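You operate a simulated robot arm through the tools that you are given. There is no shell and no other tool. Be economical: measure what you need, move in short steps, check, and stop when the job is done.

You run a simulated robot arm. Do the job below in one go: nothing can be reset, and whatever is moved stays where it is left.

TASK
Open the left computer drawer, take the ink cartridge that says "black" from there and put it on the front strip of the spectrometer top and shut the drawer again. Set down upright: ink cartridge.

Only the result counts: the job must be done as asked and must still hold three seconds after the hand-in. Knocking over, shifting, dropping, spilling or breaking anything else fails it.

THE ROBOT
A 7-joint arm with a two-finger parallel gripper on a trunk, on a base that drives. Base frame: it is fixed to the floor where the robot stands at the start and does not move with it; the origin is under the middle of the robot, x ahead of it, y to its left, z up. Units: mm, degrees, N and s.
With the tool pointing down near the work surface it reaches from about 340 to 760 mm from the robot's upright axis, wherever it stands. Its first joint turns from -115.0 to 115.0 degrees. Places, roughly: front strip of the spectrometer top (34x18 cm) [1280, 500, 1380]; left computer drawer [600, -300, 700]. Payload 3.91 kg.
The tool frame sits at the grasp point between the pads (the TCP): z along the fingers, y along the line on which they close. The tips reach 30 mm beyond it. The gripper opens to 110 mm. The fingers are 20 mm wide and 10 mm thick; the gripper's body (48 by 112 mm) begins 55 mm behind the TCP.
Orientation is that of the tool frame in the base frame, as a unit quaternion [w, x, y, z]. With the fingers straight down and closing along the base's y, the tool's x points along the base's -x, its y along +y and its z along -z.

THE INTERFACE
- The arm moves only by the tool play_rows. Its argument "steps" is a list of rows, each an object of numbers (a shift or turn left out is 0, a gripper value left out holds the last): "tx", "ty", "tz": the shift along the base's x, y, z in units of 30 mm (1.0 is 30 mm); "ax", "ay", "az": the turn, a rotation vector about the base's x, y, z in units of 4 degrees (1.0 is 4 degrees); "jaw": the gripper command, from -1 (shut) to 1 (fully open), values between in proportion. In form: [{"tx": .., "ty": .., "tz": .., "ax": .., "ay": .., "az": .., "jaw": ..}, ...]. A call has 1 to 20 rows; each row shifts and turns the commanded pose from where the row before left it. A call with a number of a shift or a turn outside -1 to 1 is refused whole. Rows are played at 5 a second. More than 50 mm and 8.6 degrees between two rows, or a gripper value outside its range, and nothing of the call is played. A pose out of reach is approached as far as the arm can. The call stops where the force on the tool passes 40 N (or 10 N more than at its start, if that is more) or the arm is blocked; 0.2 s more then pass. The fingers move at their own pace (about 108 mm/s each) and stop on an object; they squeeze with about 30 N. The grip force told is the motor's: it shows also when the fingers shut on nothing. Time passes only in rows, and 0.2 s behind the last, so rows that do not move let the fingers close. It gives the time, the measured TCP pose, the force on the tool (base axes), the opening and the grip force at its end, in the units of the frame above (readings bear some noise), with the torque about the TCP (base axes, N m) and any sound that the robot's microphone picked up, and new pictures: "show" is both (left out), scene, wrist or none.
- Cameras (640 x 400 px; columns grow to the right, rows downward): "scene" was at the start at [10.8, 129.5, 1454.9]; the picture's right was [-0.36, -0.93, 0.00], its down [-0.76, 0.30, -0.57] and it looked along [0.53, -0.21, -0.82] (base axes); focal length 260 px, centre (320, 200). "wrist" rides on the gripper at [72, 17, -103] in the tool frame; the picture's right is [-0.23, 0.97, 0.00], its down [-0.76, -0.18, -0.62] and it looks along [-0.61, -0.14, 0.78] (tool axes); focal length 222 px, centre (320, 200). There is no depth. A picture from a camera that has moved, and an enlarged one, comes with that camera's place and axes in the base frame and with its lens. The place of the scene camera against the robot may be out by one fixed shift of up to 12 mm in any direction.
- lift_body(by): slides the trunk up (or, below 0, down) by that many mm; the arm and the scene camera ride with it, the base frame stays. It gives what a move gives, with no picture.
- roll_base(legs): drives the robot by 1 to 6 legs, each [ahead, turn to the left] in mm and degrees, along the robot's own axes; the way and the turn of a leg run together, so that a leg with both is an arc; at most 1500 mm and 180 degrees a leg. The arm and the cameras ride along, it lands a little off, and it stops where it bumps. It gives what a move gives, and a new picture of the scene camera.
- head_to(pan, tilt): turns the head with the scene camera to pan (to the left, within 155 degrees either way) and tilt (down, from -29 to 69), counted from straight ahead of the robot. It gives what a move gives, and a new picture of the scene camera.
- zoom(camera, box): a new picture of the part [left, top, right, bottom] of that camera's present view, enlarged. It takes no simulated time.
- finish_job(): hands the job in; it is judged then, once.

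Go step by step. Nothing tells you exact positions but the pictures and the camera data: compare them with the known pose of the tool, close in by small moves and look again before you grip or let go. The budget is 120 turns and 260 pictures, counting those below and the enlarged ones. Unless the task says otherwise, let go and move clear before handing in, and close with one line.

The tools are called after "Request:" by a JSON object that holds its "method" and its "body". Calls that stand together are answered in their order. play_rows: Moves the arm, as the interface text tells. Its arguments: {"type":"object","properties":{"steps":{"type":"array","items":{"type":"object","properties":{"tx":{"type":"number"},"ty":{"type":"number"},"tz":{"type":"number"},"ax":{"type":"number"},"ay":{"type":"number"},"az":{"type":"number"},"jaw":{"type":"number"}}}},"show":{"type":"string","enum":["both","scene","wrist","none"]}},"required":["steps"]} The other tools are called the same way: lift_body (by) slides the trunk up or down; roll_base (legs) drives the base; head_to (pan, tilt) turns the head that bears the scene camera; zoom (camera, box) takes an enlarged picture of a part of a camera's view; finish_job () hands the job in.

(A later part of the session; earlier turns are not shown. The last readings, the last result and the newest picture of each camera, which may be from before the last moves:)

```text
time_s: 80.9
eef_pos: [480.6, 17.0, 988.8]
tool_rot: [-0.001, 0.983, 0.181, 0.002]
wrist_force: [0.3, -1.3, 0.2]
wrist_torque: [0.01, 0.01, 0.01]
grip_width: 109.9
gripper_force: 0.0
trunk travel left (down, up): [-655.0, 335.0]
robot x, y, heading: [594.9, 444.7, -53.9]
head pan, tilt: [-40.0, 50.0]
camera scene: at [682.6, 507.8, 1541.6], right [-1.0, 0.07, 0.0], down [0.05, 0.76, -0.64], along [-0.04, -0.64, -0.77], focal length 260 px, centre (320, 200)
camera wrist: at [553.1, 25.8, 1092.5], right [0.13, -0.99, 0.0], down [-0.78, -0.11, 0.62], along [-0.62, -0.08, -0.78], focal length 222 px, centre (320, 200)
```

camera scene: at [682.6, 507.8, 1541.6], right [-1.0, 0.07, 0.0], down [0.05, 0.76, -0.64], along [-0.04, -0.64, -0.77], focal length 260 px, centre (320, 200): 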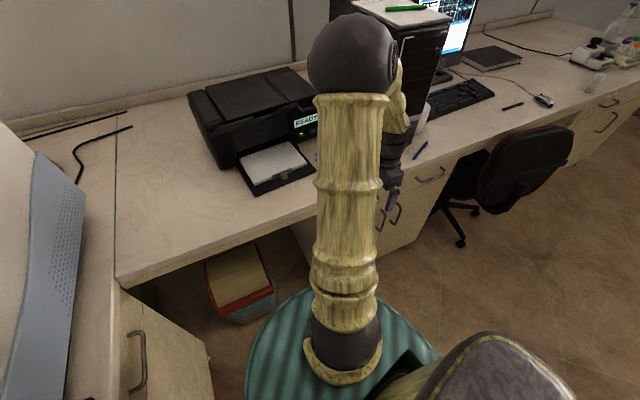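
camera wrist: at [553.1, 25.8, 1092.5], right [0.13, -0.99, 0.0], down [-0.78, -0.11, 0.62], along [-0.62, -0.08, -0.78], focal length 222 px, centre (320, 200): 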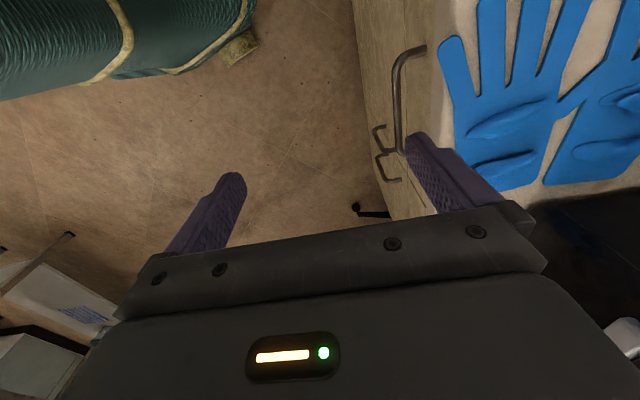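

The wrist camera agrees: the handle's centre is near [481,-95,775]. I'll tilt the gripper to horizontal, facing the drawer with the fingers closing vertically, while lowering in front of the handle.

Request:
{"method": "play_rows", "body": {"steps": [{"tx": -0.057, "ty": -0.024, "tz": -0.286, "ax": -0.934, "ay": -0.358}, {"tx": -0.057, "ty": -0.024, "tz": -0.286, "ax": -0.934, "ay": -0.358}, {"tx": -0.057, "ty": -0.024, "tz": -0.286, "ax": -0.934, "ay": -0.358}, {"tx": -0.057, "ty": -0.024, "tz": -0.286, "ax": -0.934, "ay": -0.358}, {"tx": -0.057, "ty": -0.024, "tz": -0.286, "ax": -0.934, "ay": -0.358}, {"tx": -0.057, "ty": -0.024, "tz": -0.286, "ax": -0.934, "ay": -0.358}, {"tx": -0.057, "ty": -0.024, "tz": -0.286, "ax": -0.934, "ay": -0.358}, {"tx": -0.057, "ty": -0.024, "tz": -0.286, "ax": -0.934, "ay": -0.358}, {"tx": -0.057, "ty": -0.024, "tz": -0.286, "ax": -0.934, "ay": -0.358}, {"tx": -0.057, "ty": -0.024, "tz": -0.286, "ax": -0.934, "ay": -0.358}, {"tx": -0.057, "ty": -0.024, "tz": -0.286, "ax": -0.934, "ay": -0.358}]}}

```text
time_s: 83.3
eef_pos: [461.4, 9.3, 894.4]
tool_rot: [0.368, 0.912, 0.168, 0.07]
wrist_force: [0.8, 0.3, 0.3]
wrist_torque: [-0.01, -0.02, 0.0]
grip_width: 110.1
gripper_force: 0.0
trunk travel left (down, up): [-655.0, 335.0]
robot x, y, heading: [595.9, 442.8, -53.9]
head pan, tilt: [-40.0, 50.0]
camera scene: at [682.7, 507.6, 1541.6], right [-1.0, 0.07, 0.0], down [0.05, 0.76, -0.64], along [-0.04, -0.64, -0.77], focal length 260 px, centre (320, 200)
camera wrist: at [507.6, 90.4, 980.6], right [0.04, -0.74, 0.68], down [-0.91, 0.25, 0.32], along [-0.41, -0.63, -0.66], focal length 222 px, centre (320, 200)
```

scene: 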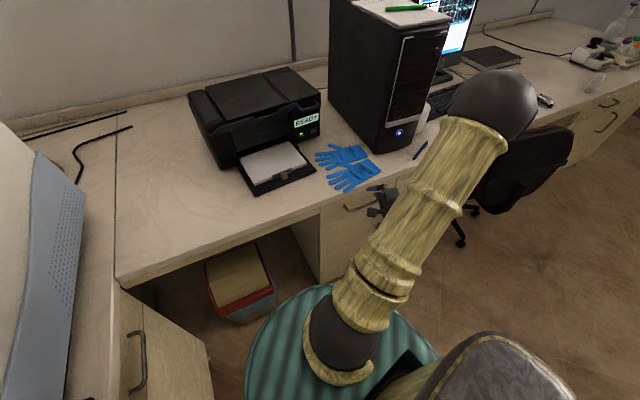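
wrist: 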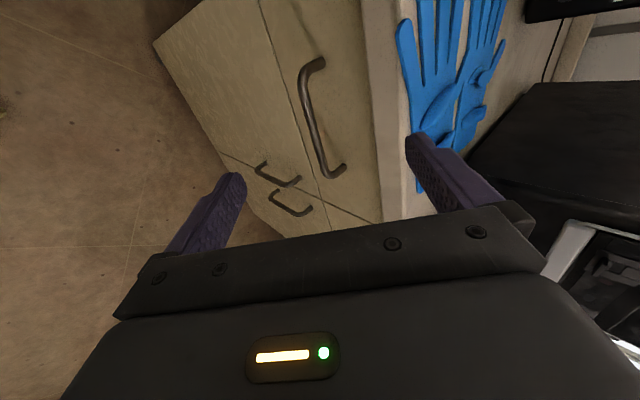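

The orientation works and the handle is clear in view. I'll finish tilting and come down to handle height.

Request:
{"method": "play_rows", "body": {"steps": [{"tx": -0.087, "ty": 0.0, "tz": -0.31, "ax": -0.934, "ay": -0.358}, {"tx": -0.087, "ty": 0.0, "tz": -0.31, "ax": -0.934, "ay": -0.358}, {"tx": -0.087, "ty": 0.0, "tz": -0.31, "ax": -0.934, "ay": -0.358}, {"tx": -0.087, "ty": 0.0, "tz": -0.31, "ax": -0.934, "ay": -0.358}, {"tx": -0.087, "ty": 0.0, "tz": -0.31, "ax": -0.934, "ay": -0.358}, {"tx": -0.087, "ty": 0.0, "tz": -0.31, "ax": -0.934, "ay": -0.358}, {"tx": -0.087, "ty": 0.0, "tz": -0.31, "ax": -0.934, "ay": -0.358}, {"tx": -0.087, "ty": 0.0, "tz": -0.31, "ax": -0.934, "ay": -0.358}, {"tx": -0.087, "ty": 0.0, "tz": -0.31, "ax": -0.934, "ay": -0.358}, {"tx": -0.087, "ty": 0.0, "tz": -0.31, "ax": -0.934, "ay": -0.358}]}}

```text
time_s: 85.5
eef_pos: [436.5, 8.7, 799.1]
tool_rot: [0.659, 0.73, 0.135, 0.124]
wrist_force: [0.2, 0.3, 0.3]
wrist_torque: [0.02, 0.0, -0.03]
grip_width: 109.9
gripper_force: 0.1
trunk travel left (down, up): [-655.0, 335.0]
robot x, y, heading: [599.4, 440.5, -53.6]
head pan, tilt: [-40.0, 50.0]
camera scene: at [682.7, 507.8, 1541.7], right [-1.0, 0.07, 0.0], down [0.05, 0.76, -0.64], along [-0.04, -0.64, -0.77], focal length 260 px, centre (320, 200)
camera wrist: at [465.9, 129.1, 828.3], right [-0.18, -0.18, 0.97], down [-0.94, 0.32, -0.11], along [-0.29, -0.93, -0.22], focal length 222 px, centre (320, 200)
```

scene: 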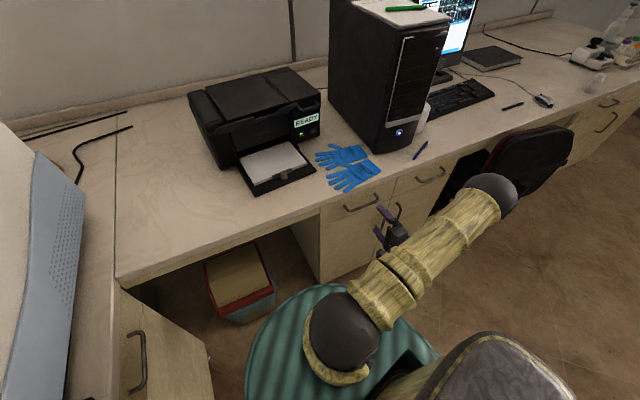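
wrist: 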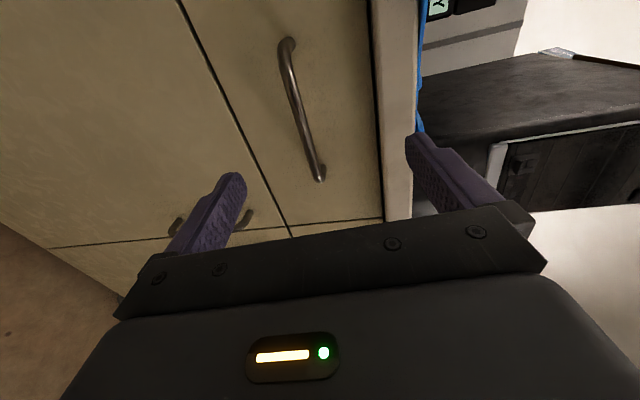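

Handle bar centre is about [477,-104,772]. I'll narrow the jaws, line up in height and approach it.

Request:
{"method": "play_rows", "body": {"steps": [{"tz": -0.45, "jaw": -0.1}, {"tz": -0.45}, {"tx": 0.32, "ty": -0.833}, {"tx": 0.32, "ty": -0.833}, {"tx": 0.32, "ty": -0.833}]}}

```text
time_s: 86.7
eef_pos: [465.3, -66.1, 775.2]
tool_rot: [0.657, 0.731, 0.135, 0.123]
wrist_force: [-0.3, 0.8, -0.5]
wrist_torque: [0.03, -0.01, -0.02]
grip_width: 49.2
gripper_force: 0.1
trunk travel left (down, up): [-655.0, 335.0]
robot x, y, heading: [598.4, 443.4, -53.8]
head pan, tilt: [-40.0, 50.0]
camera scene: at [683.0, 507.7, 1541.6], right [-1.0, 0.07, 0.0], down [0.05, 0.76, -0.64], along [-0.04, -0.64, -0.77], focal length 260 px, centre (320, 200)
camera wrist: at [496.1, 53.5, 802.5], right [-0.18, -0.18, 0.97], down [-0.94, 0.32, -0.11], along [-0.29, -0.93, -0.22], focal length 222 px, centre (320, 200)
```

scene: 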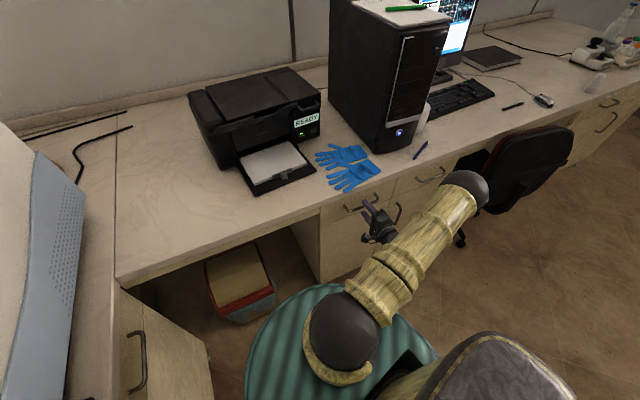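
wrist: 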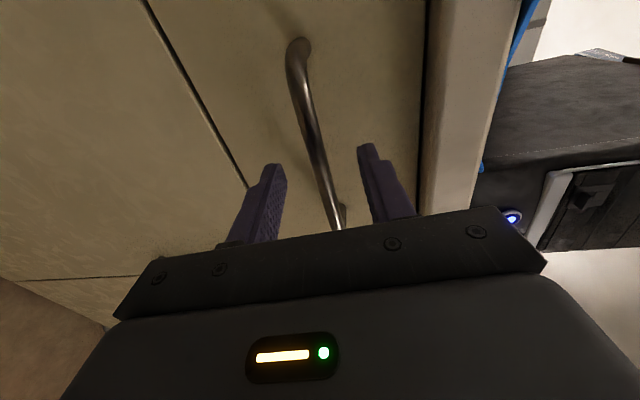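

The bar is lined up between the fingers. I'll advance a little and close on it.

Request:
{"method": "play_rows", "body": {"steps": [{"tx": 0.18, "ty": -0.467}, {"tx": 0.18, "ty": -0.467}, {"jaw": -1}, {"jaw": -1}, {"jaw": -1}]}}

```text
time_s: 87.9
eef_pos: [476.2, -94.9, 771.1]
tool_rot: [0.655, 0.733, 0.135, 0.124]
wrist_force: [3.0, 1.6, -25.3]
wrist_torque: [-0.27, 0.52, -0.63]
grip_width: 11.3
gripper_force: 43.9
trunk travel left (down, up): [-655.0, 335.0]
robot x, y, heading: [596.9, 444.2, -54.1]
head pan, tilt: [-40.0, 50.0]
camera scene: at [682.7, 505.7, 1541.4], right [-1.0, 0.07, 0.0], down [0.05, 0.77, -0.64], along [-0.04, -0.64, -0.77], focal length 260 px, centre (320, 200)
camera wrist: at [506.4, 25.1, 800.2], right [-0.18, -0.18, 0.97], down [-0.94, 0.32, -0.11], along [-0.29, -0.93, -0.23], focal length 222 px, centre (320, 200)
```

scene: 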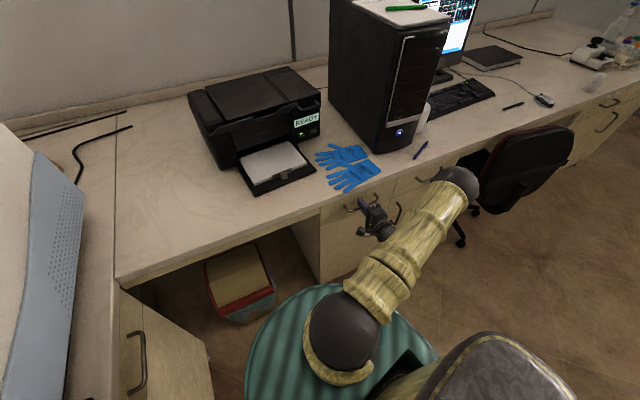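
wrist: 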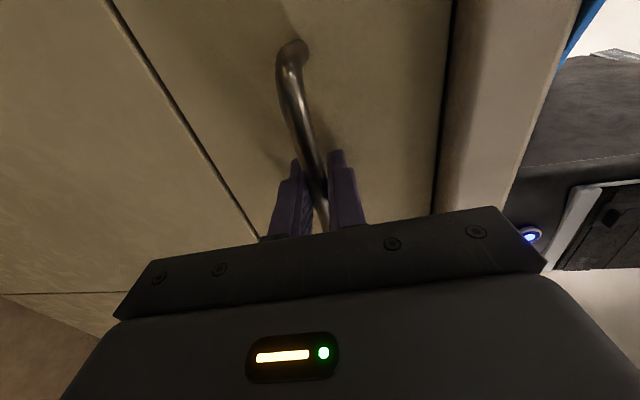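

The bar is gripped. I'll pull the drawer along its outward direction.

Request:
{"method": "play_rows", "body": {"steps": [{"tz": -0.18}, {"tx": -0.179, "ty": 0.467}, {"tx": -0.179, "ty": 0.467}, {"tx": -0.179, "ty": 0.467}, {"tx": -0.25, "ty": 0.65}, {"tx": -0.25, "ty": 0.65}], "show": "scene"}}

```text
time_s: 89.5
eef_pos: [444.0, -15.6, 771.1]
tool_rot: [0.662, 0.727, 0.135, 0.12]
wrist_force: [-0.9, -2.8, 8.9]
wrist_torque: [0.16, -0.15, 0.15]
grip_width: 11.1
gripper_force: 44.7
trunk travel left (down, up): [-655.0, 335.0]
robot x, y, heading: [594.3, 443.1, -53.9]
head pan, tilt: [-40.0, 50.0]
stopped in row 6: the force on the tool passed its limit at 42 N (the readings are from after the stop); the commanded pose is now the measured one
camera scene: at [683.3, 507.7, 1541.2], right [-1.0, 0.07, 0.0], down [0.05, 0.76, -0.64], along [-0.04, -0.64, -0.77], focal length 260 px, centre (320, 200)
```

scene: 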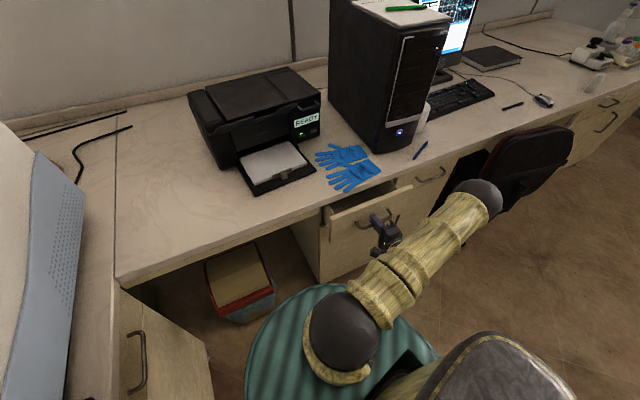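

The drawer is opening. I'll keep pulling more gently.

Request:
{"method": "play_rows", "body": {"steps": [{"tx": -0.13, "ty": 0.34}, {"tx": -0.13, "ty": 0.34}, {"tx": -0.15, "ty": 0.39}, {"tx": -0.15, "ty": 0.39}, {"tx": -0.15, "ty": 0.39}, {"tx": -0.15, "ty": 0.39}, {"tx": -0.15, "ty": 0.39}, {"tx": -0.15, "ty": 0.39}, {"tx": -0.15, "ty": 0.39}, {"tx": -0.15, "ty": 0.39}], "show": "scene"}}

```text
time_s: 91.7
eef_pos: [398.1, 97.2, 770.8]
tool_rot: [0.664, 0.726, 0.134, 0.118]
wrist_force: [-4.5, -1.6, 3.6]
wrist_torque: [0.01, -0.04, -0.05]
grip_width: 11.0
gripper_force: 45.5
trunk travel left (down, up): [-655.0, 335.0]
robot x, y, heading: [596.1, 442.8, -53.8]
head pan, tilt: [-40.0, 50.0]
stopped in row 10: the force on the tool passed its limit at 40 N (the readings are from after the stop); the commanded pose is now the measured one
camera scene: at [682.8, 507.3, 1541.1], right [-1.0, 0.07, 0.0], down [0.05, 0.76, -0.64], along [-0.04, -0.64, -0.77], focal length 260 px, centre (320, 200)
```

scene: 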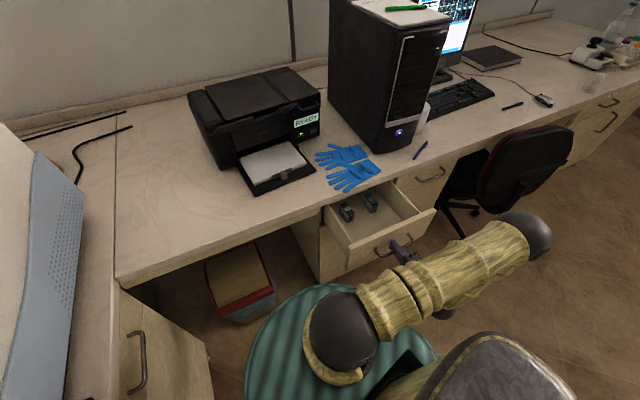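

The drawer is out about 205 mm with items visible in it. I'll zoom in.

Request:
{"method": "zoom", "body": {"camera": "scene", "box": [310, 170, 450, 260]}}

```text
4.44 times, centred on (380, 215) of scene
camera zoom: at [682.8, 507.3, 1541.1], right [-1.0, 0.07, 0.0], down [0.05, 0.76, -0.64], along [-0.04, -0.64, -0.77], focal length 1154 px, centre (53, 133)
```

zoom: 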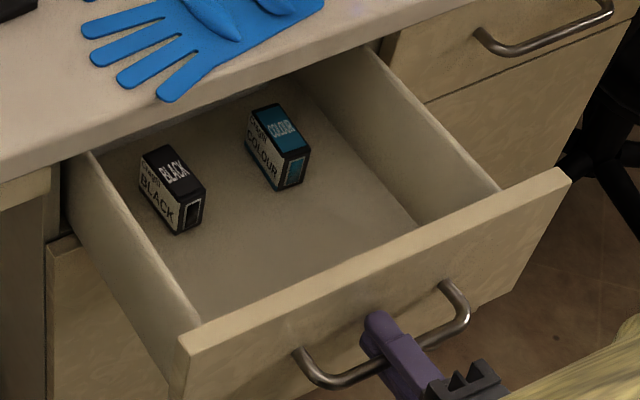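

The black cartridge is clear on the left. I'll pull a bit more, if the drawer allows, for clearance from the desk edge.

Request:
{"method": "play_rows", "body": {"steps": [{"tx": -0.1, "ty": 0.26}, {"tx": -0.13, "ty": 0.33}, {"tx": -0.13, "ty": 0.33}, {"tx": -0.13, "ty": 0.33}], "show": "scene"}}

```text
time_s: 92.7
eef_pos: [382.9, 134.6, 771.5]
tool_rot: [0.664, 0.726, 0.133, 0.118]
wrist_force: [-17.6, -6.0, 7.5]
wrist_torque: [0.03, -0.14, 0.72]
grip_width: 11.4
gripper_force: 45.1
trunk travel left (down, up): [-655.0, 335.0]
robot x, y, heading: [599.3, 441.6, -53.9]
head pan, tilt: [-40.0, 50.0]
camera scene: at [680.9, 507.5, 1541.8], right [-1.0, 0.07, 0.0], down [0.05, 0.76, -0.64], along [-0.04, -0.64, -0.77], focal length 260 px, centre (320, 200)
```

scene: 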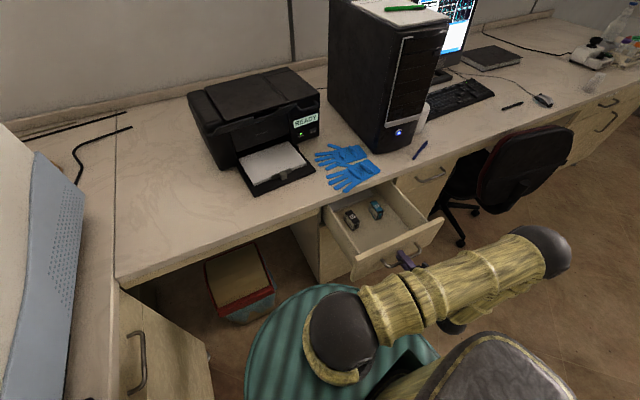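

It's out about 247 mm. I'll release the handle, back off and look.

Request:
{"method": "play_rows", "body": {"steps": [{"jaw": -0.2}, {"jaw": -0.2}, {"tx": -0.187, "ty": 0.463}, {"tx": -0.187, "ty": 0.463}, {"tx": -0.187, "ty": 0.463}, {"tx": -0.187, "ty": 0.463}]}}

```text
time_s: 94.1
eef_pos: [363.2, 189.4, 771.4]
tool_rot: [0.663, 0.727, 0.133, 0.119]
wrist_force: [0.6, 0.4, 0.5]
wrist_torque: [-0.01, -0.03, -0.02]
grip_width: 43.9
gripper_force: 0.0
trunk travel left (down, up): [-655.0, 335.0]
robot x, y, heading: [599.3, 439.5, -54.0]
head pan, tilt: [-40.0, 50.0]
camera scene: at [682.8, 507.9, 1541.6], right [-1.0, 0.07, 0.0], down [0.05, 0.76, -0.64], along [-0.04, -0.64, -0.77], focal length 260 px, centre (320, 200)
camera wrist: at [394.2, 310.3, 797.8], right [-0.18, -0.16, 0.97], down [-0.94, 0.33, -0.12], along [-0.3, -0.93, -0.21], focal length 222 px, centre (320, 200)
```

scene: 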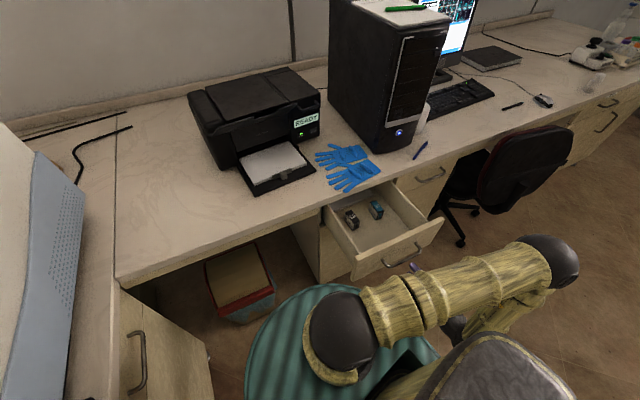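
wrist: 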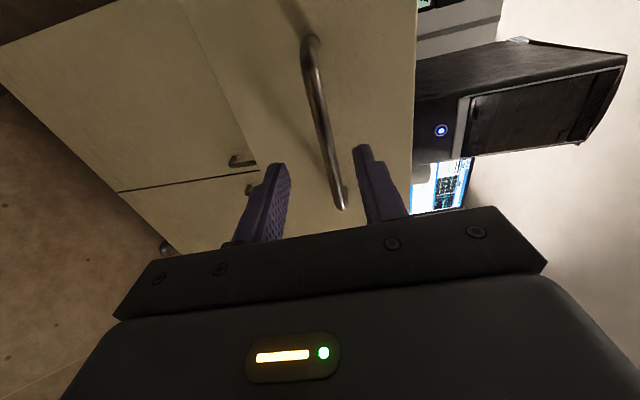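

Released. I'll zoom on the cartridges to locate the black one.

Request:
{"method": "zoom", "body": {"camera": "scene", "box": [320, 180, 416, 240]}}

```text
6.67 times, centred on (368, 210) of scene
camera zoom: at [682.8, 507.9, 1541.6], right [-1.0, 0.07, 0.0], down [0.05, 0.76, -0.64], along [-0.04, -0.64, -0.77], focal length 1731 px, centre (0, 133)
```

zoom: 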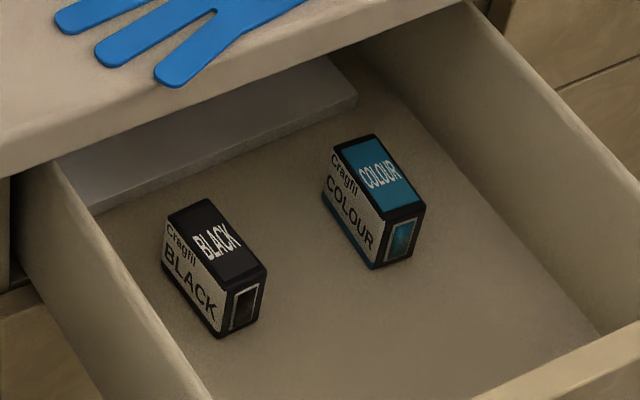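

The black cartridge is about 26×58×42 mm, centred near [526,-55] with its long axis at about 116°. It sits just in front of the desk edge, so I'll grip it with the tool leaning back. First I'll raise the arm and tilt the tool upright.

Request:
{"method": "play_rows", "body": {"steps": [{"tz": 0.8, "ax": 0.93, "ay": 0.37}, {"tz": 0.8, "ax": 0.93, "ay": 0.37}, {"tz": 0.8, "ax": 0.93, "ay": 0.37}, {"tz": 0.8, "ax": 0.93, "ay": 0.37}, {"tz": 0.8, "ax": 0.93, "ay": 0.37}, {"tz": 0.8, "ax": 0.93, "ay": 0.37}, {"tz": 0.8, "ax": 0.93, "ay": 0.37}, {"tz": 0.2, "tx": 0.35, "ty": -0.45, "ax": 0.93, "ay": 0.37}, {"tz": 0.2, "tx": 0.35, "ty": -0.45, "ax": 0.93, "ay": 0.37}, {"tx": 0.35, "ty": -0.45, "ax": 0.93, "ay": 0.37}, {"tx": 0.35, "ty": -0.45, "ax": 0.93, "ay": 0.37}, {"tx": 0.35, "ty": -0.45, "ax": 0.93, "ay": 0.37}, {"tx": 0.35, "ty": -0.45, "ax": 0.93, "ay": 0.37}, {"tx": 0.35, "ty": -0.45, "ax": 0.93, "ay": 0.37}, {"tx": 0.35, "ty": -0.45, "ax": 0.93, "ay": 0.37}, {"tx": 0.35, "ty": -0.45, "ax": 0.93, "ay": 0.37}, {"tx": 0.35, "ty": -0.45, "ax": 0.93, "ay": 0.37}, {"tx": 0.35, "ty": -0.45, "ax": 0.93, "ay": 0.37}, {"tx": 0.35, "ty": -0.45, "ax": 0.93, "ay": 0.37}, {"ax": 0.93, "ay": 0.37}], "show": "wrist"}}

```text
time_s: 98.3
eef_pos: [487.0, 27.3, 951.3]
tool_rot: [0.042, 0.981, 0.188, -0.003]
wrist_force: [-0.1, 0.3, -0.2]
wrist_torque: [0.03, 0.0, 0.03]
grip_width: 43.9
gripper_force: 0.0
trunk travel left (down, up): [-655.0, 335.0]
robot x, y, heading: [597.7, 442.3, -53.8]
head pan, tilt: [-40.0, 50.0]
camera wrist: at [558.9, 47.4, 1054.8], right [0.15, -0.99, 0.08], down [-0.78, -0.07, 0.62], along [-0.61, -0.16, -0.78], focal length 222 px, centre (320, 200)
```

wrist: 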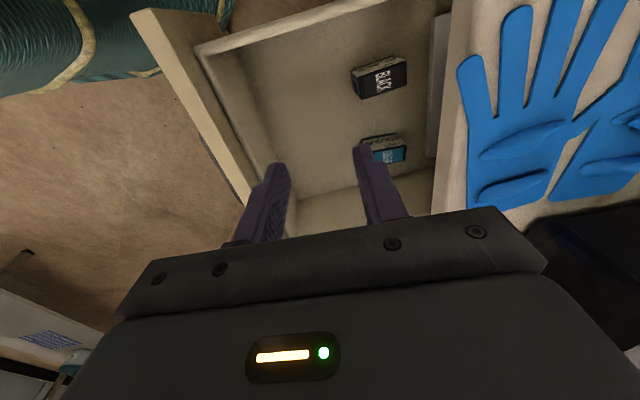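

Triangulating again gives the black cartridge's top centre at about [522,-66,743]. I'll yaw the gripper so it closes across the cartridge's narrow side.

Request:
{"method": "play_rows", "body": {"steps": [{"ax": 0.93, "ay": 0.37, "jaw": -0.1}, {"az": 0.99}, {"az": 0.99}, {"az": 0.99}, {"az": 0.99}, {"az": 0.99}, {"az": 0.99}, {"az": 0.99}, {"az": 0.99}, {"az": 0.99}, {"az": 0.99}, {"az": 0.99}, {"az": 0.99}, {"az": 0.99}, {"az": 0.99}, {"az": 0.99}, {"az": 0.99}, {"az": 0.99}, {"az": 0.99}, {"az": 0.99}], "show": "none"}}

Request:
{"method": "play_rows", "body": {"steps": [{"az": 0.99}, {"az": 0.99}, {"az": 0.99}, {"az": 0.99}, {"az": 0.99}, {"ax": -0.895, "ay": -0.446}, {"ax": -0.895, "ay": -0.446}, {"ax": -0.895, "ay": -0.446}, {"ax": -0.895, "ay": -0.446}, {"ax": -0.895, "ay": -0.446}, {"ax": -0.895, "ay": -0.446}]}}

```text
time_s: 102.5
eef_pos: [488.5, 27.5, 951.8]
tool_rot: [0.011, 0.662, 0.75, -0.003]
wrist_force: [0.2, -0.3, 0.4]
wrist_torque: [-0.02, 0.04, 0.0]
grip_width: 49.4
gripper_force: 0.0
trunk travel left (down, up): [-655.0, 335.0]
robot x, y, heading: [595.7, 444.0, -53.7]
head pan, tilt: [-40.0, 50.0]
```

```text
time_s: 104.9
eef_pos: [486.6, 28.0, 951.2]
tool_rot: [0.188, 0.51, 0.832, -0.111]
wrist_force: [0.1, 1.0, 0.7]
wrist_torque: [-0.02, 0.02, -0.02]
grip_width: 49.2
gripper_force: 0.2
trunk travel left (down, up): [-655.0, 335.0]
robot x, y, heading: [596.2, 444.3, -54.0]
head pan, tilt: [-40.0, 50.0]
camera scene: at [682.4, 508.2, 1541.6], right [-1.0, 0.07, 0.0], down [0.05, 0.76, -0.64], along [-0.04, -0.64, -0.77], focal length 260 px, centre (320, 200)
camera wrist: at [450.9, 132.9, 1014.0], right [0.96, 0.26, 0.1], down [0.03, -0.46, 0.89], along [0.28, -0.85, -0.45], focal length 222 px, centre (320, 200)
```

scene: 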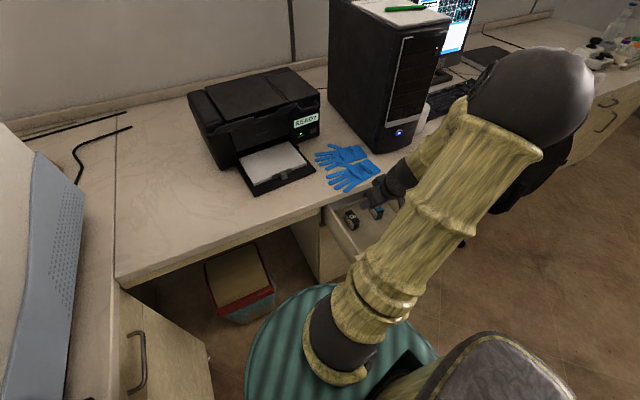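
wrist: 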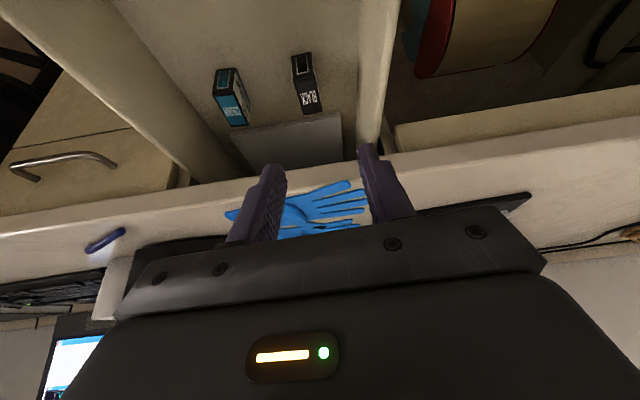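

Position agrees at about [517,-67]. I'll move above it and partway down, then check.

Request:
{"method": "play_rows", "body": {"steps": [{"tx": 0.196, "ty": -0.54, "tz": -0.6}, {"tx": 0.196, "ty": -0.54, "tz": -0.7}, {"tx": 0.196, "ty": -0.54, "tz": -0.8}, {"tx": 0.196, "ty": -0.54, "tz": -0.8}, {"tx": 0.196, "ty": -0.54, "tz": -0.8}, {"tz": -0.7}]}}

```text
time_s: 106.3
eef_pos: [519.5, -54.0, 817.3]
tool_rot: [0.187, 0.511, 0.832, -0.111]
wrist_force: [0.4, 0.1, -0.1]
wrist_torque: [-0.03, -0.01, 0.01]
grip_width: 49.5
gripper_force: 0.0
trunk travel left (down, up): [-655.0, 335.0]
robot x, y, heading: [595.7, 442.9, -54.0]
head pan, tilt: [-40.0, 50.0]
camera scene: at [682.8, 507.4, 1541.6], right [-1.0, 0.07, 0.0], down [0.05, 0.76, -0.64], along [-0.04, -0.64, -0.77], focal length 260 px, centre (320, 200)
camera wrist: at [483.2, 51.0, 882.2], right [0.96, 0.26, 0.1], down [0.03, -0.46, 0.89], along [0.28, -0.85, -0.45], focal length 222 px, centre (320, 200)
```

scene: 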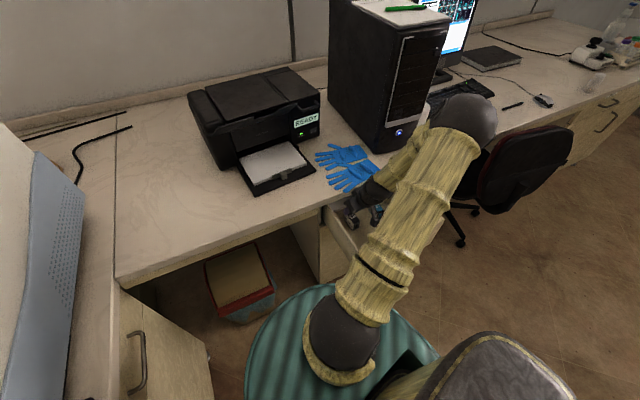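
wrist: 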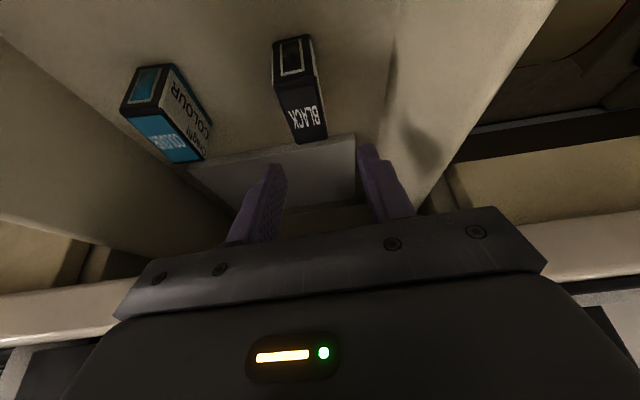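

I'm about 5 mm off laterally, so I'll correct that and come down to just above the cartridge.

Request:
{"method": "play_rows", "body": {"steps": [{"tx": -0.15, "ty": -0.07, "tz": -0.6}, {"tz": -0.6}], "show": "wrist"}}

```text
time_s: 106.9
eef_pos: [514.3, -55.5, 782.0]
tool_rot: [0.188, 0.51, 0.832, -0.11]
wrist_force: [-0.1, -0.4, 1.3]
wrist_torque: [0.01, 0.01, 0.02]
grip_width: 49.4
gripper_force: 0.1
trunk travel left (down, up): [-655.0, 335.0]
robot x, y, heading: [597.5, 443.2, -53.8]
head pan, tilt: [-40.0, 50.0]
camera wrist: at [477.9, 49.2, 846.4], right [0.96, 0.26, 0.1], down [0.03, -0.46, 0.89], along [0.28, -0.85, -0.45], focal length 222 px, centre (320, 200)
```

wrist: 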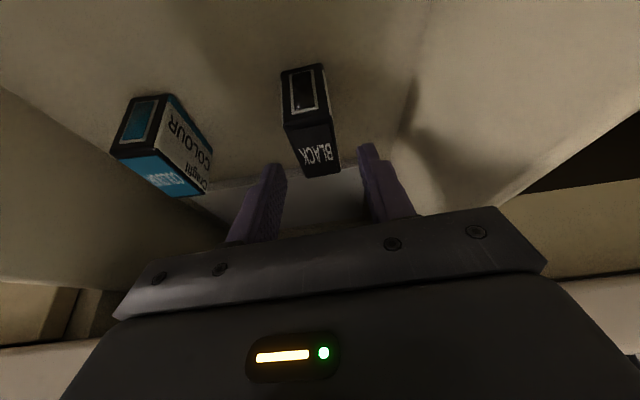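

Nearly centred. I'll make a small correction and descend to grip height.

Request:
{"method": "play_rows", "body": {"steps": [{"tx": -0.09, "ty": -0.04, "tz": -0.5}, {"tz": -0.45}, {"tz": -0.3}], "show": "wrist"}}

```text
time_s: 107.7
eef_pos: [510.9, -54.9, 746.4]
tool_rot: [0.187, 0.51, 0.832, -0.111]
wrist_force: [-0.1, -0.6, -0.4]
wrist_torque: [0.02, -0.02, 0.02]
grip_width: 49.7
gripper_force: 0.1
trunk travel left (down, up): [-655.0, 335.0]
robot x, y, heading: [596.5, 441.2, -54.0]
head pan, tilt: [-40.0, 50.0]
camera wrist: at [473.8, 49.0, 809.7], right [0.96, 0.26, 0.1], down [0.03, -0.46, 0.89], along [0.28, -0.85, -0.45], focal length 222 px, centre (320, 200)
```

wrist: 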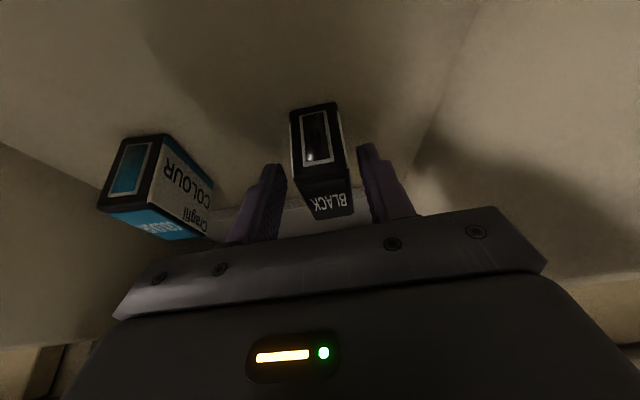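

The cartridge spans z≈699–751 and sits between the fingers. I'll lower a touch and close.

Request:
{"method": "play_rows", "body": {"steps": [{"tz": -0.25}, {"jaw": -1}, {"jaw": -1}, {"jaw": -1}], "show": "wrist"}}

```text
time_s: 108.7
eef_pos: [509.5, -55.9, 738.7]
tool_rot: [0.188, 0.51, 0.832, -0.11]
wrist_force: [-1.0, 2.1, -0.8]
wrist_torque: [0.01, -0.01, 0.01]
grip_width: 29.3
gripper_force: 30.2
trunk travel left (down, up): [-655.0, 335.0]
robot x, y, heading: [594.2, 441.8, -53.7]
head pan, tilt: [-40.0, 50.0]
camera wrist: at [473.2, 48.7, 802.3], right [0.96, 0.26, 0.1], down [0.03, -0.46, 0.89], along [0.28, -0.85, -0.45], focal length 222 px, centre (320, 200)
```

wrist: 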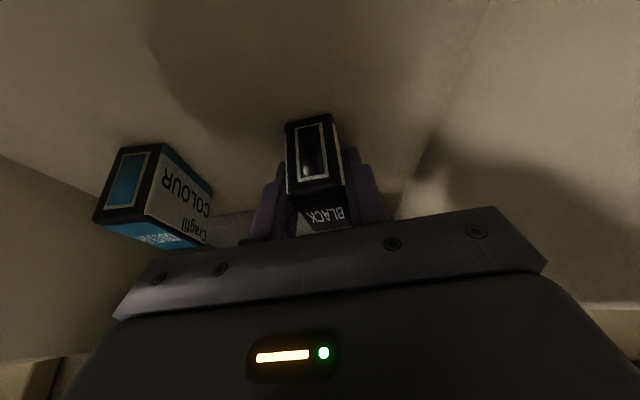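

Gripped at 29 mm wide. I'll lift while easing it away from the desk edge.

Request:
{"method": "play_rows", "body": {"steps": [{"tz": 0.3}, {"tz": 0.4, "tx": -0.12, "ty": 0.3}, {"tz": 0.4, "tx": -0.2, "ty": 0.5}, {"tz": 0.5, "tx": -0.2, "ty": 0.5}, {"tz": 0.7, "tx": -0.2, "ty": 0.5}, {"tz": 0.9}, {"tz": 0.9}, {"tz": 0.9}, {"tz": 0.9}, {"tz": 0.9}, {"tz": 0.9}]}}

```text
time_s: 111.1
eef_pos: [490.0, -0.8, 970.7]
tool_rot: [0.188, 0.51, 0.832, -0.111]
wrist_force: [-0.1, 0.1, -0.5]
wrist_torque: [0.02, 0.03, 0.0]
grip_width: 29.1
gripper_force: 30.4
trunk travel left (down, up): [-655.0, 335.0]
robot x, y, heading: [597.0, 443.3, -53.8]
head pan, tilt: [-40.0, 50.0]
camera scene: at [683.2, 508.1, 1541.5], right [-1.0, 0.07, 0.0], down [0.05, 0.76, -0.64], along [-0.04, -0.64, -0.77], focal length 260 px, centre (320, 200)
camera wrist: at [453.5, 103.3, 1033.9], right [0.96, 0.26, 0.1], down [0.03, -0.46, 0.89], along [0.28, -0.85, -0.45], focal length 222 px, centre (320, 200)
```

scene: 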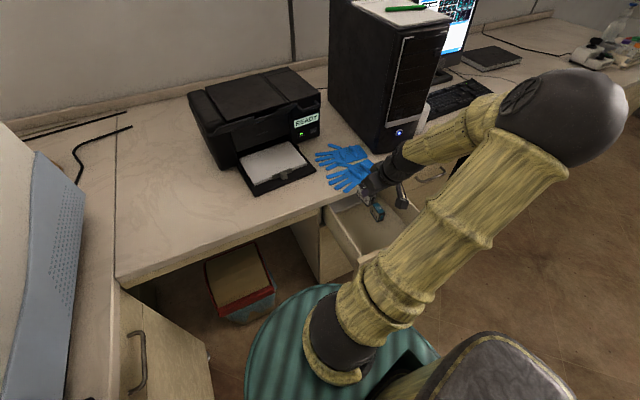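
wrist: 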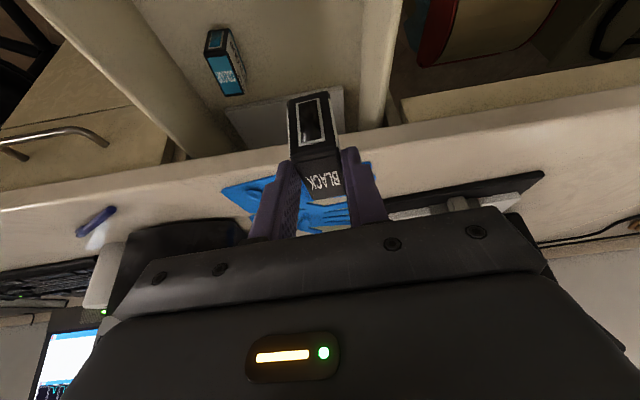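

It's held cleanly. Next I'll raise the trunk fully for the spectrometer top.

Request:
{"method": "lift_body", "body": {"by": 335}}

Request:
{"method": "head_to", "body": {"pan": 35, "tilt": 40}}

```text
time_s: 114.4
eef_pos: [489.3, -1.7, 1305.2]
tool_rot: [0.188, 0.51, 0.832, -0.11]
wrist_force: [0.1, 0.3, -0.6]
wrist_torque: [0.0, -0.05, 0.02]
grip_width: 28.9
gripper_force: 29.7
trunk travel left (down, up): [-990.0, 0.0]
robot x, y, heading: [597.8, 444.8, -54.1]
head pan, tilt: [-40.0, 50.0]
```

```text
time_s: 115.8
eef_pos: [489.5, -1.9, 1304.6]
tool_rot: [0.187, 0.51, 0.832, -0.109]
wrist_force: [-0.4, -0.7, -0.7]
wrist_torque: [-0.02, 0.02, -0.01]
grip_width: 29.0
gripper_force: 30.1
trunk travel left (down, up): [-990.0, 0.0]
robot x, y, heading: [595.4, 446.2, -54.0]
head pan, tilt: [35.0, 40.0]
camera scene: at [768.6, 556.8, 1890.8], right [-0.32, -0.95, 0.0], down [-0.61, 0.21, -0.77], along [0.72, -0.25, -0.64], focal length 260 px, centre (320, 200)
```

scene: 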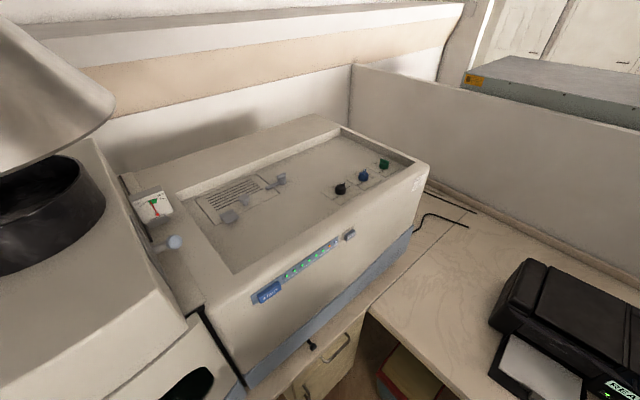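

The spectrometer top is in view. I'll zoom in on the front strip.

Request:
{"method": "zoom", "body": {"camera": "scene", "box": [120, 100, 440, 300]}}

```text
2.00 times, centred on (280, 200) of scene
camera zoom: at [768.6, 556.8, 1890.8], right [-0.32, -0.95, 0.0], down [-0.61, 0.21, -0.77], along [0.72, -0.25, -0.64], focal length 519 px, centre (400, 200)
```

zoom: 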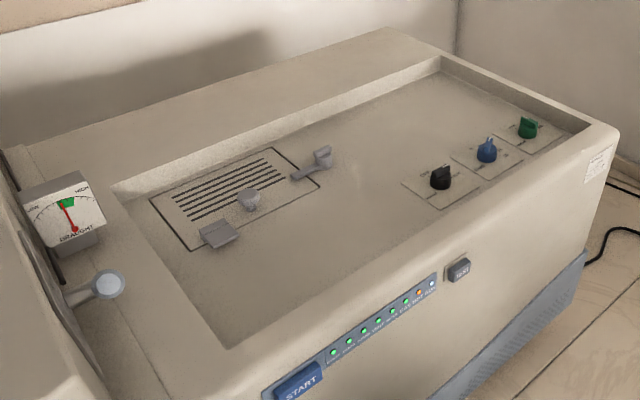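

The front strip is the free floor of the recessed panel, between the grille/latches and the front rim, and its centre is [1280,500]. I'll raise the arm and swing round toward it, keeping the cartridge's tilt unchanged.

Request:
{"method": "play_rows", "body": {"steps": [{"tz": 0.97}, {"tz": 0.97}, {"tz": 0.97}, {"tz": 0.97}, {"tz": 0.97}, {"tz": 0.97}, {"tx": 0.82, "ty": -0.12, "az": 0.775}, {"tx": 0.82, "ty": -0.12, "az": 0.775}, {"tx": 0.82, "ty": -0.12, "az": 0.775}, {"tx": 0.82, "ty": -0.12, "az": 0.775}, {"tx": 0.82, "ty": -0.12, "az": 0.775}, {"tx": 0.84, "ty": 0.1, "az": 0.775}, {"tx": 0.84, "ty": 0.1, "az": 0.775}, {"tx": 0.84, "ty": 0.1, "az": 0.775}, {"tx": 0.84, "ty": 0.1, "az": 0.775}, {"tx": 0.84, "ty": 0.1, "az": 0.775}], "show": "scene"}}

```text
time_s: 119.2
eef_pos: [738.2, -5.6, 1479.9]
tool_rot: [0.21, 0.269, 0.938, -0.056]
wrist_force: [-0.2, 0.5, -0.6]
wrist_torque: [0.04, -0.02, -0.02]
grip_width: 28.7
gripper_force: 30.1
trunk travel left (down, up): [-990.0, 0.0]
robot x, y, heading: [602.6, 441.7, -53.9]
head pan, tilt: [35.0, 40.0]
camera scene: at [769.4, 556.5, 1890.7], right [-0.32, -0.95, 0.0], down [-0.61, 0.21, -0.77], along [0.72, -0.25, -0.64], focal length 260 px, centre (320, 200)
```

scene: 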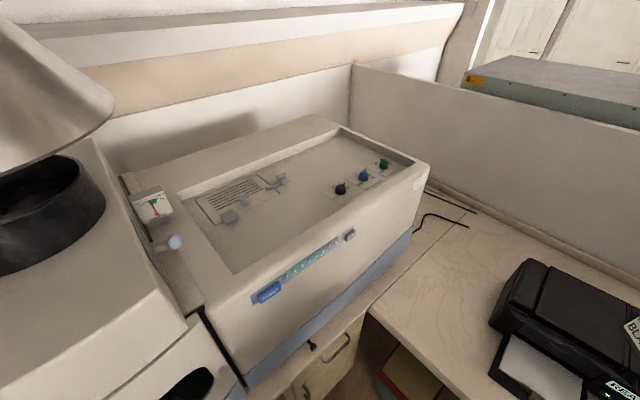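

Request:
{"method": "play_rows", "body": {"steps": [{"tx": 0.787, "ty": 0.333, "az": 0.775}, {"tx": 0.787, "ty": 0.333, "az": 0.775}, {"tx": 0.787, "ty": 0.333, "az": 0.775}, {"tx": 0.787, "ty": 0.333, "az": 0.775}, {"tx": 0.787, "ty": 0.333, "az": 0.775}, {"tx": 0.68, "ty": 0.533, "az": 0.775}, {"tx": 0.68, "ty": 0.533, "az": 0.775}, {"tx": 0.68, "ty": 0.533, "az": 0.775}, {"tx": 0.68, "ty": 0.533, "az": 0.775}, {"tx": 0.68, "ty": 0.533, "az": 0.775}, {"tx": 0.513, "ty": 0.707, "az": 0.775}, {"tx": 0.513, "ty": 0.707, "az": 0.775}, {"tx": 0.513, "ty": 0.707, "az": 0.775}, {"tx": 0.513, "ty": 0.707, "az": 0.775}, {"tx": 0.513, "ty": 0.707, "az": 0.775}, {"tx": 0.313, "ty": 0.827, "az": 0.775}, {"tx": 0.313, "ty": 0.827, "az": 0.775}, {"tx": 0.313, "ty": 0.827, "az": 0.775}, {"tx": 0.313, "ty": 0.827, "az": 0.775}, {"tx": 0.313, "ty": 0.827, "az": 0.775}], "show": "both"}}

```text
time_s: 123.4
eef_pos: [1080.9, 355.8, 1479.6]
tool_rot: [0.209, -0.253, 0.943, 0.06]
wrist_force: [-0.5, 0.5, -1.4]
wrist_torque: [-0.04, -0.01, 0.0]
grip_width: 28.9
gripper_force: 30.1
trunk travel left (down, up): [-990.0, 0.0]
robot x, y, heading: [597.1, 443.5, -54.0]
head pan, tilt: [35.0, 40.0]
camera scene: at [769.5, 557.7, 1890.6], right [-0.32, -0.95, 0.0], down [-0.61, 0.21, -0.77], along [0.72, -0.25, -0.64], focal length 260 px, centre (320, 200)
camera wrist: at [976.9, 314.8, 1543.0], right [-0.31, 0.94, 0.1], down [0.46, 0.05, 0.89], along [0.83, 0.32, -0.45], focal length 222 px, centre (320, 200)
```

scene: 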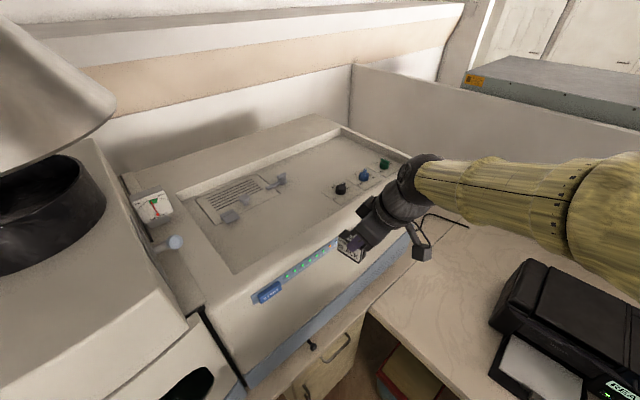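
wrist: 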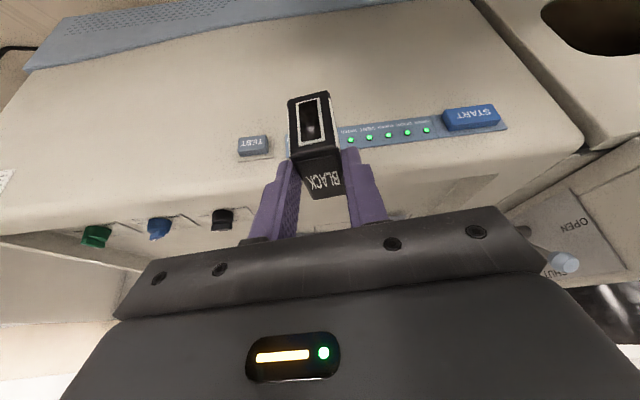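

Aligned well enough with the strip. I'll move over it at this height.

Request:
{"method": "play_rows", "body": {"steps": [{"tx": 0.6, "ty": 0.5}, {"tx": 0.7, "ty": 0.5}, {"tx": 0.78, "ty": 0.57}, {"tx": 0.78, "ty": 0.57}, {"tx": 0.78, "ty": 0.57}, {"tx": 0.78, "ty": 0.57}, {"tx": 0.78, "ty": 0.57}, {"tx": 0.78, "ty": 0.57}], "show": "both"}}

```text
time_s: 125.2
eef_pos: [1262.9, 491.4, 1477.9]
tool_rot: [0.208, -0.253, 0.943, 0.06]
wrist_force: [0.5, 0.2, -0.5]
wrist_torque: [-0.04, -0.01, 0.02]
grip_width: 28.9
gripper_force: 30.4
trunk travel left (down, up): [-990.0, 0.0]
robot x, y, heading: [592.4, 443.8, -54.1]
head pan, tilt: [35.0, 40.0]
camera scene: at [771.1, 558.5, 1890.4], right [-0.32, -0.95, 0.0], down [-0.61, 0.21, -0.77], along [0.72, -0.25, -0.64], focal length 260 px, centre (320, 200)
camera wrist: at [1159.4, 449.9, 1542.2], right [-0.31, 0.95, 0.1], down [0.46, 0.05, 0.89], along [0.83, 0.32, -0.45], focal length 222 px, centre (320, 200)
```

scene: 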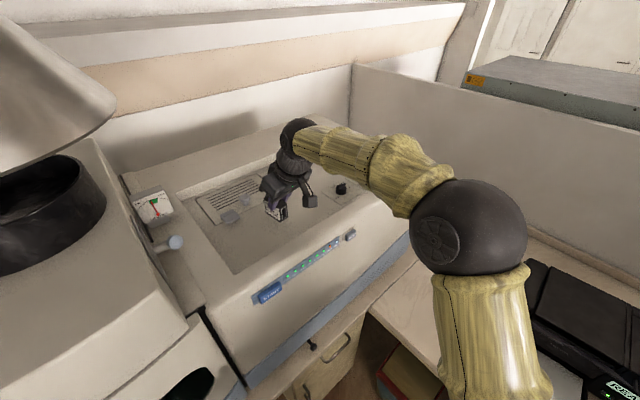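
wrist: 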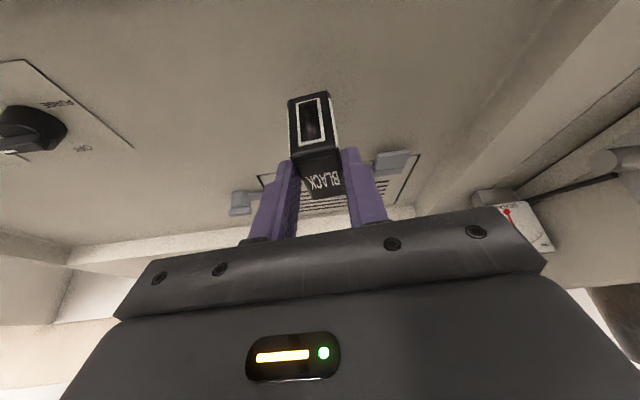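

Over the strip with latches and knobs well clear. I'll descend to just above the surface.

Request:
{"method": "play_rows", "body": {"steps": [{"tx": 0.1, "tz": -0.5}, {"tz": -0.5}, {"tz": -0.4}], "show": "both"}}

Request:
{"method": "zoom", "body": {"camera": "scene", "box": [230, 170, 342, 240]}}

```text
time_s: 126.0
eef_pos: [1264.5, 489.7, 1438.0]
tool_rot: [0.212, -0.253, 0.942, 0.059]
wrist_force: [-1.3, -0.4, 10.0]
wrist_torque: [-0.13, 0.09, -0.02]
grip_width: 28.9
gripper_force: 29.6
trunk travel left (down, up): [-990.0, 0.0]
robot x, y, heading: [595.6, 441.6, -53.9]
head pan, tilt: [35.0, 40.0]
camera scene: at [767.3, 557.0, 1891.2], right [-0.32, -0.95, 0.0], down [-0.61, 0.21, -0.77], along [0.73, -0.25, -0.64], focal length 260 px, centre (320, 200)
camera wrist: at [1160.4, 448.7, 1502.1], right [-0.31, 0.95, 0.1], down [0.46, 0.05, 0.89], along [0.83, 0.32, -0.45], focal length 222 px, centre (320, 200)
```

scene: 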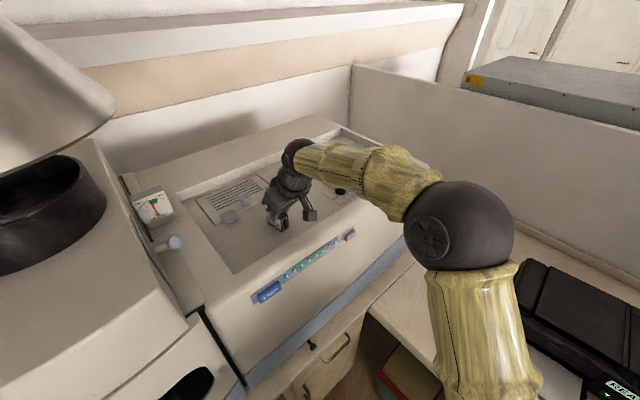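
wrist: 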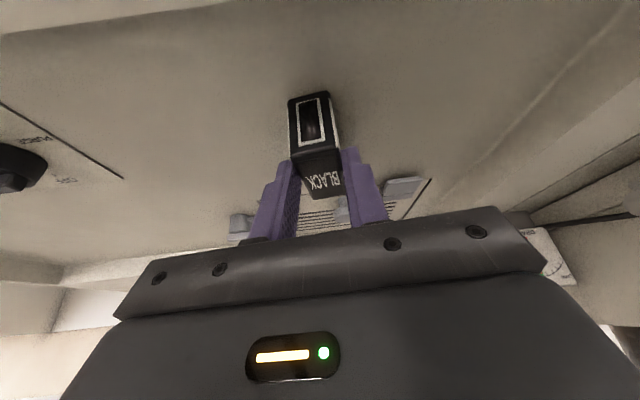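

```text
5.71 times, centred on (286, 205) of scene
camera zoom: at [767.3, 557.0, 1891.2], right [-0.32, -0.95, 0.0], down [-0.61, 0.21, -0.77], along [0.73, -0.25, -0.64], focal length 1484 px, centre (514, 171)
```

zoom: 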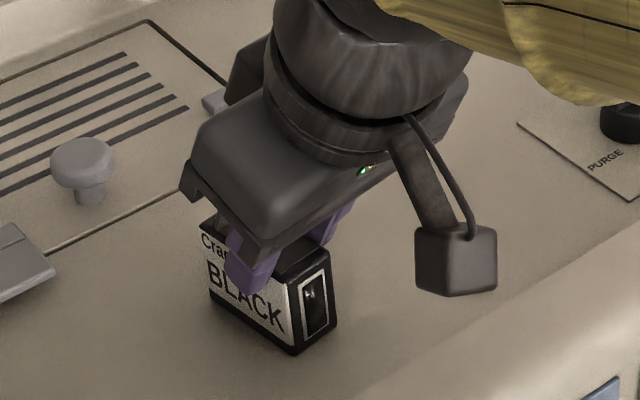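

The cartridge is resting on the surface (10 N contact). I'll release gently and retreat along the tool axis.

Request:
{"method": "play_rows", "body": {"steps": [{"jaw": -0.45}, {"jaw": -0.4}, {"jaw": -0.15}, {"tz": 0.0}, {"tx": -0.18, "ty": -0.11, "tz": 0.45}, {"tx": -0.24, "ty": -0.15, "tz": 0.6}, {"tx": -0.24, "ty": -0.15, "tz": 0.6}, {"tx": -0.3, "ty": -0.18, "tz": 0.7}, {"tx": -0.3, "ty": -0.18, "tz": 0.7}], "show": "both"}}

Request:
{"method": "zoom", "body": {"camera": "scene", "box": [214, 160, 326, 230]}}

```text
time_s: 128.0
eef_pos: [1226.8, 465.9, 1526.8]
tool_rot: [0.209, -0.253, 0.943, 0.06]
wrist_force: [-0.5, -0.4, -0.1]
wrist_torque: [0.03, -0.03, 0.04]
grip_width: 46.8
gripper_force: 0.0
trunk travel left (down, up): [-990.0, 0.0]
robot x, y, heading: [595.8, 446.4, -53.9]
head pan, tilt: [35.0, 40.0]
camera scene: at [768.0, 556.9, 1890.8], right [-0.32, -0.95, 0.0], down [-0.61, 0.21, -0.77], along [0.72, -0.25, -0.64], focal length 260 px, centre (320, 200)
camera wrist: at [1123.1, 425.1, 1591.7], right [-0.31, 0.95, 0.1], down [0.46, 0.05, 0.89], along [0.83, 0.32, -0.45], focal length 222 px, centre (320, 200)
```

scene: 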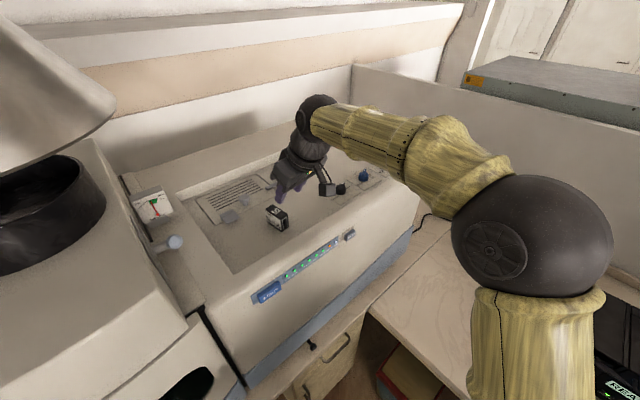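
wrist: 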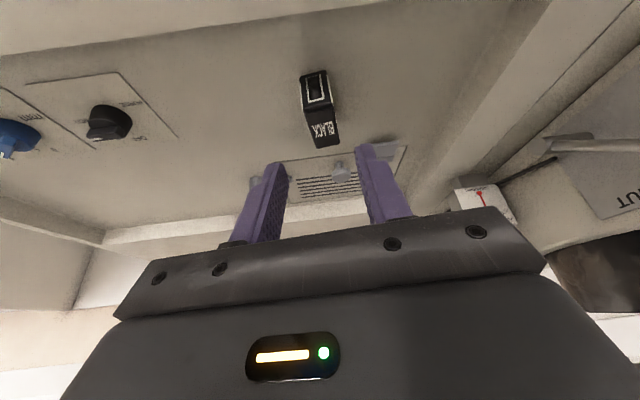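

```text
5.71 times, centred on (270, 195) of scene
camera zoom: at [768.0, 556.9, 1890.8], right [-0.32, -0.95, 0.0], down [-0.61, 0.21, -0.77], along [0.72, -0.25, -0.64], focal length 1484 px, centre (606, 229)
```

zoom: 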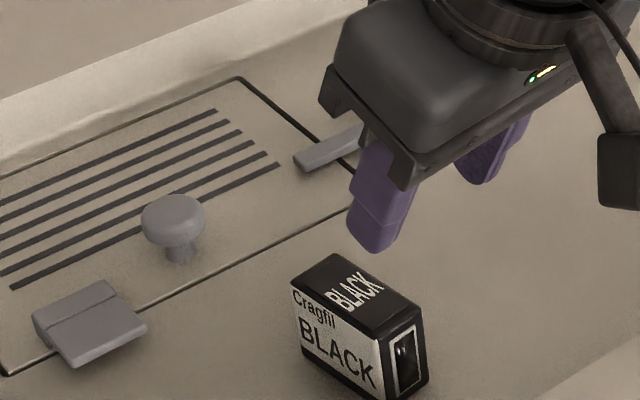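

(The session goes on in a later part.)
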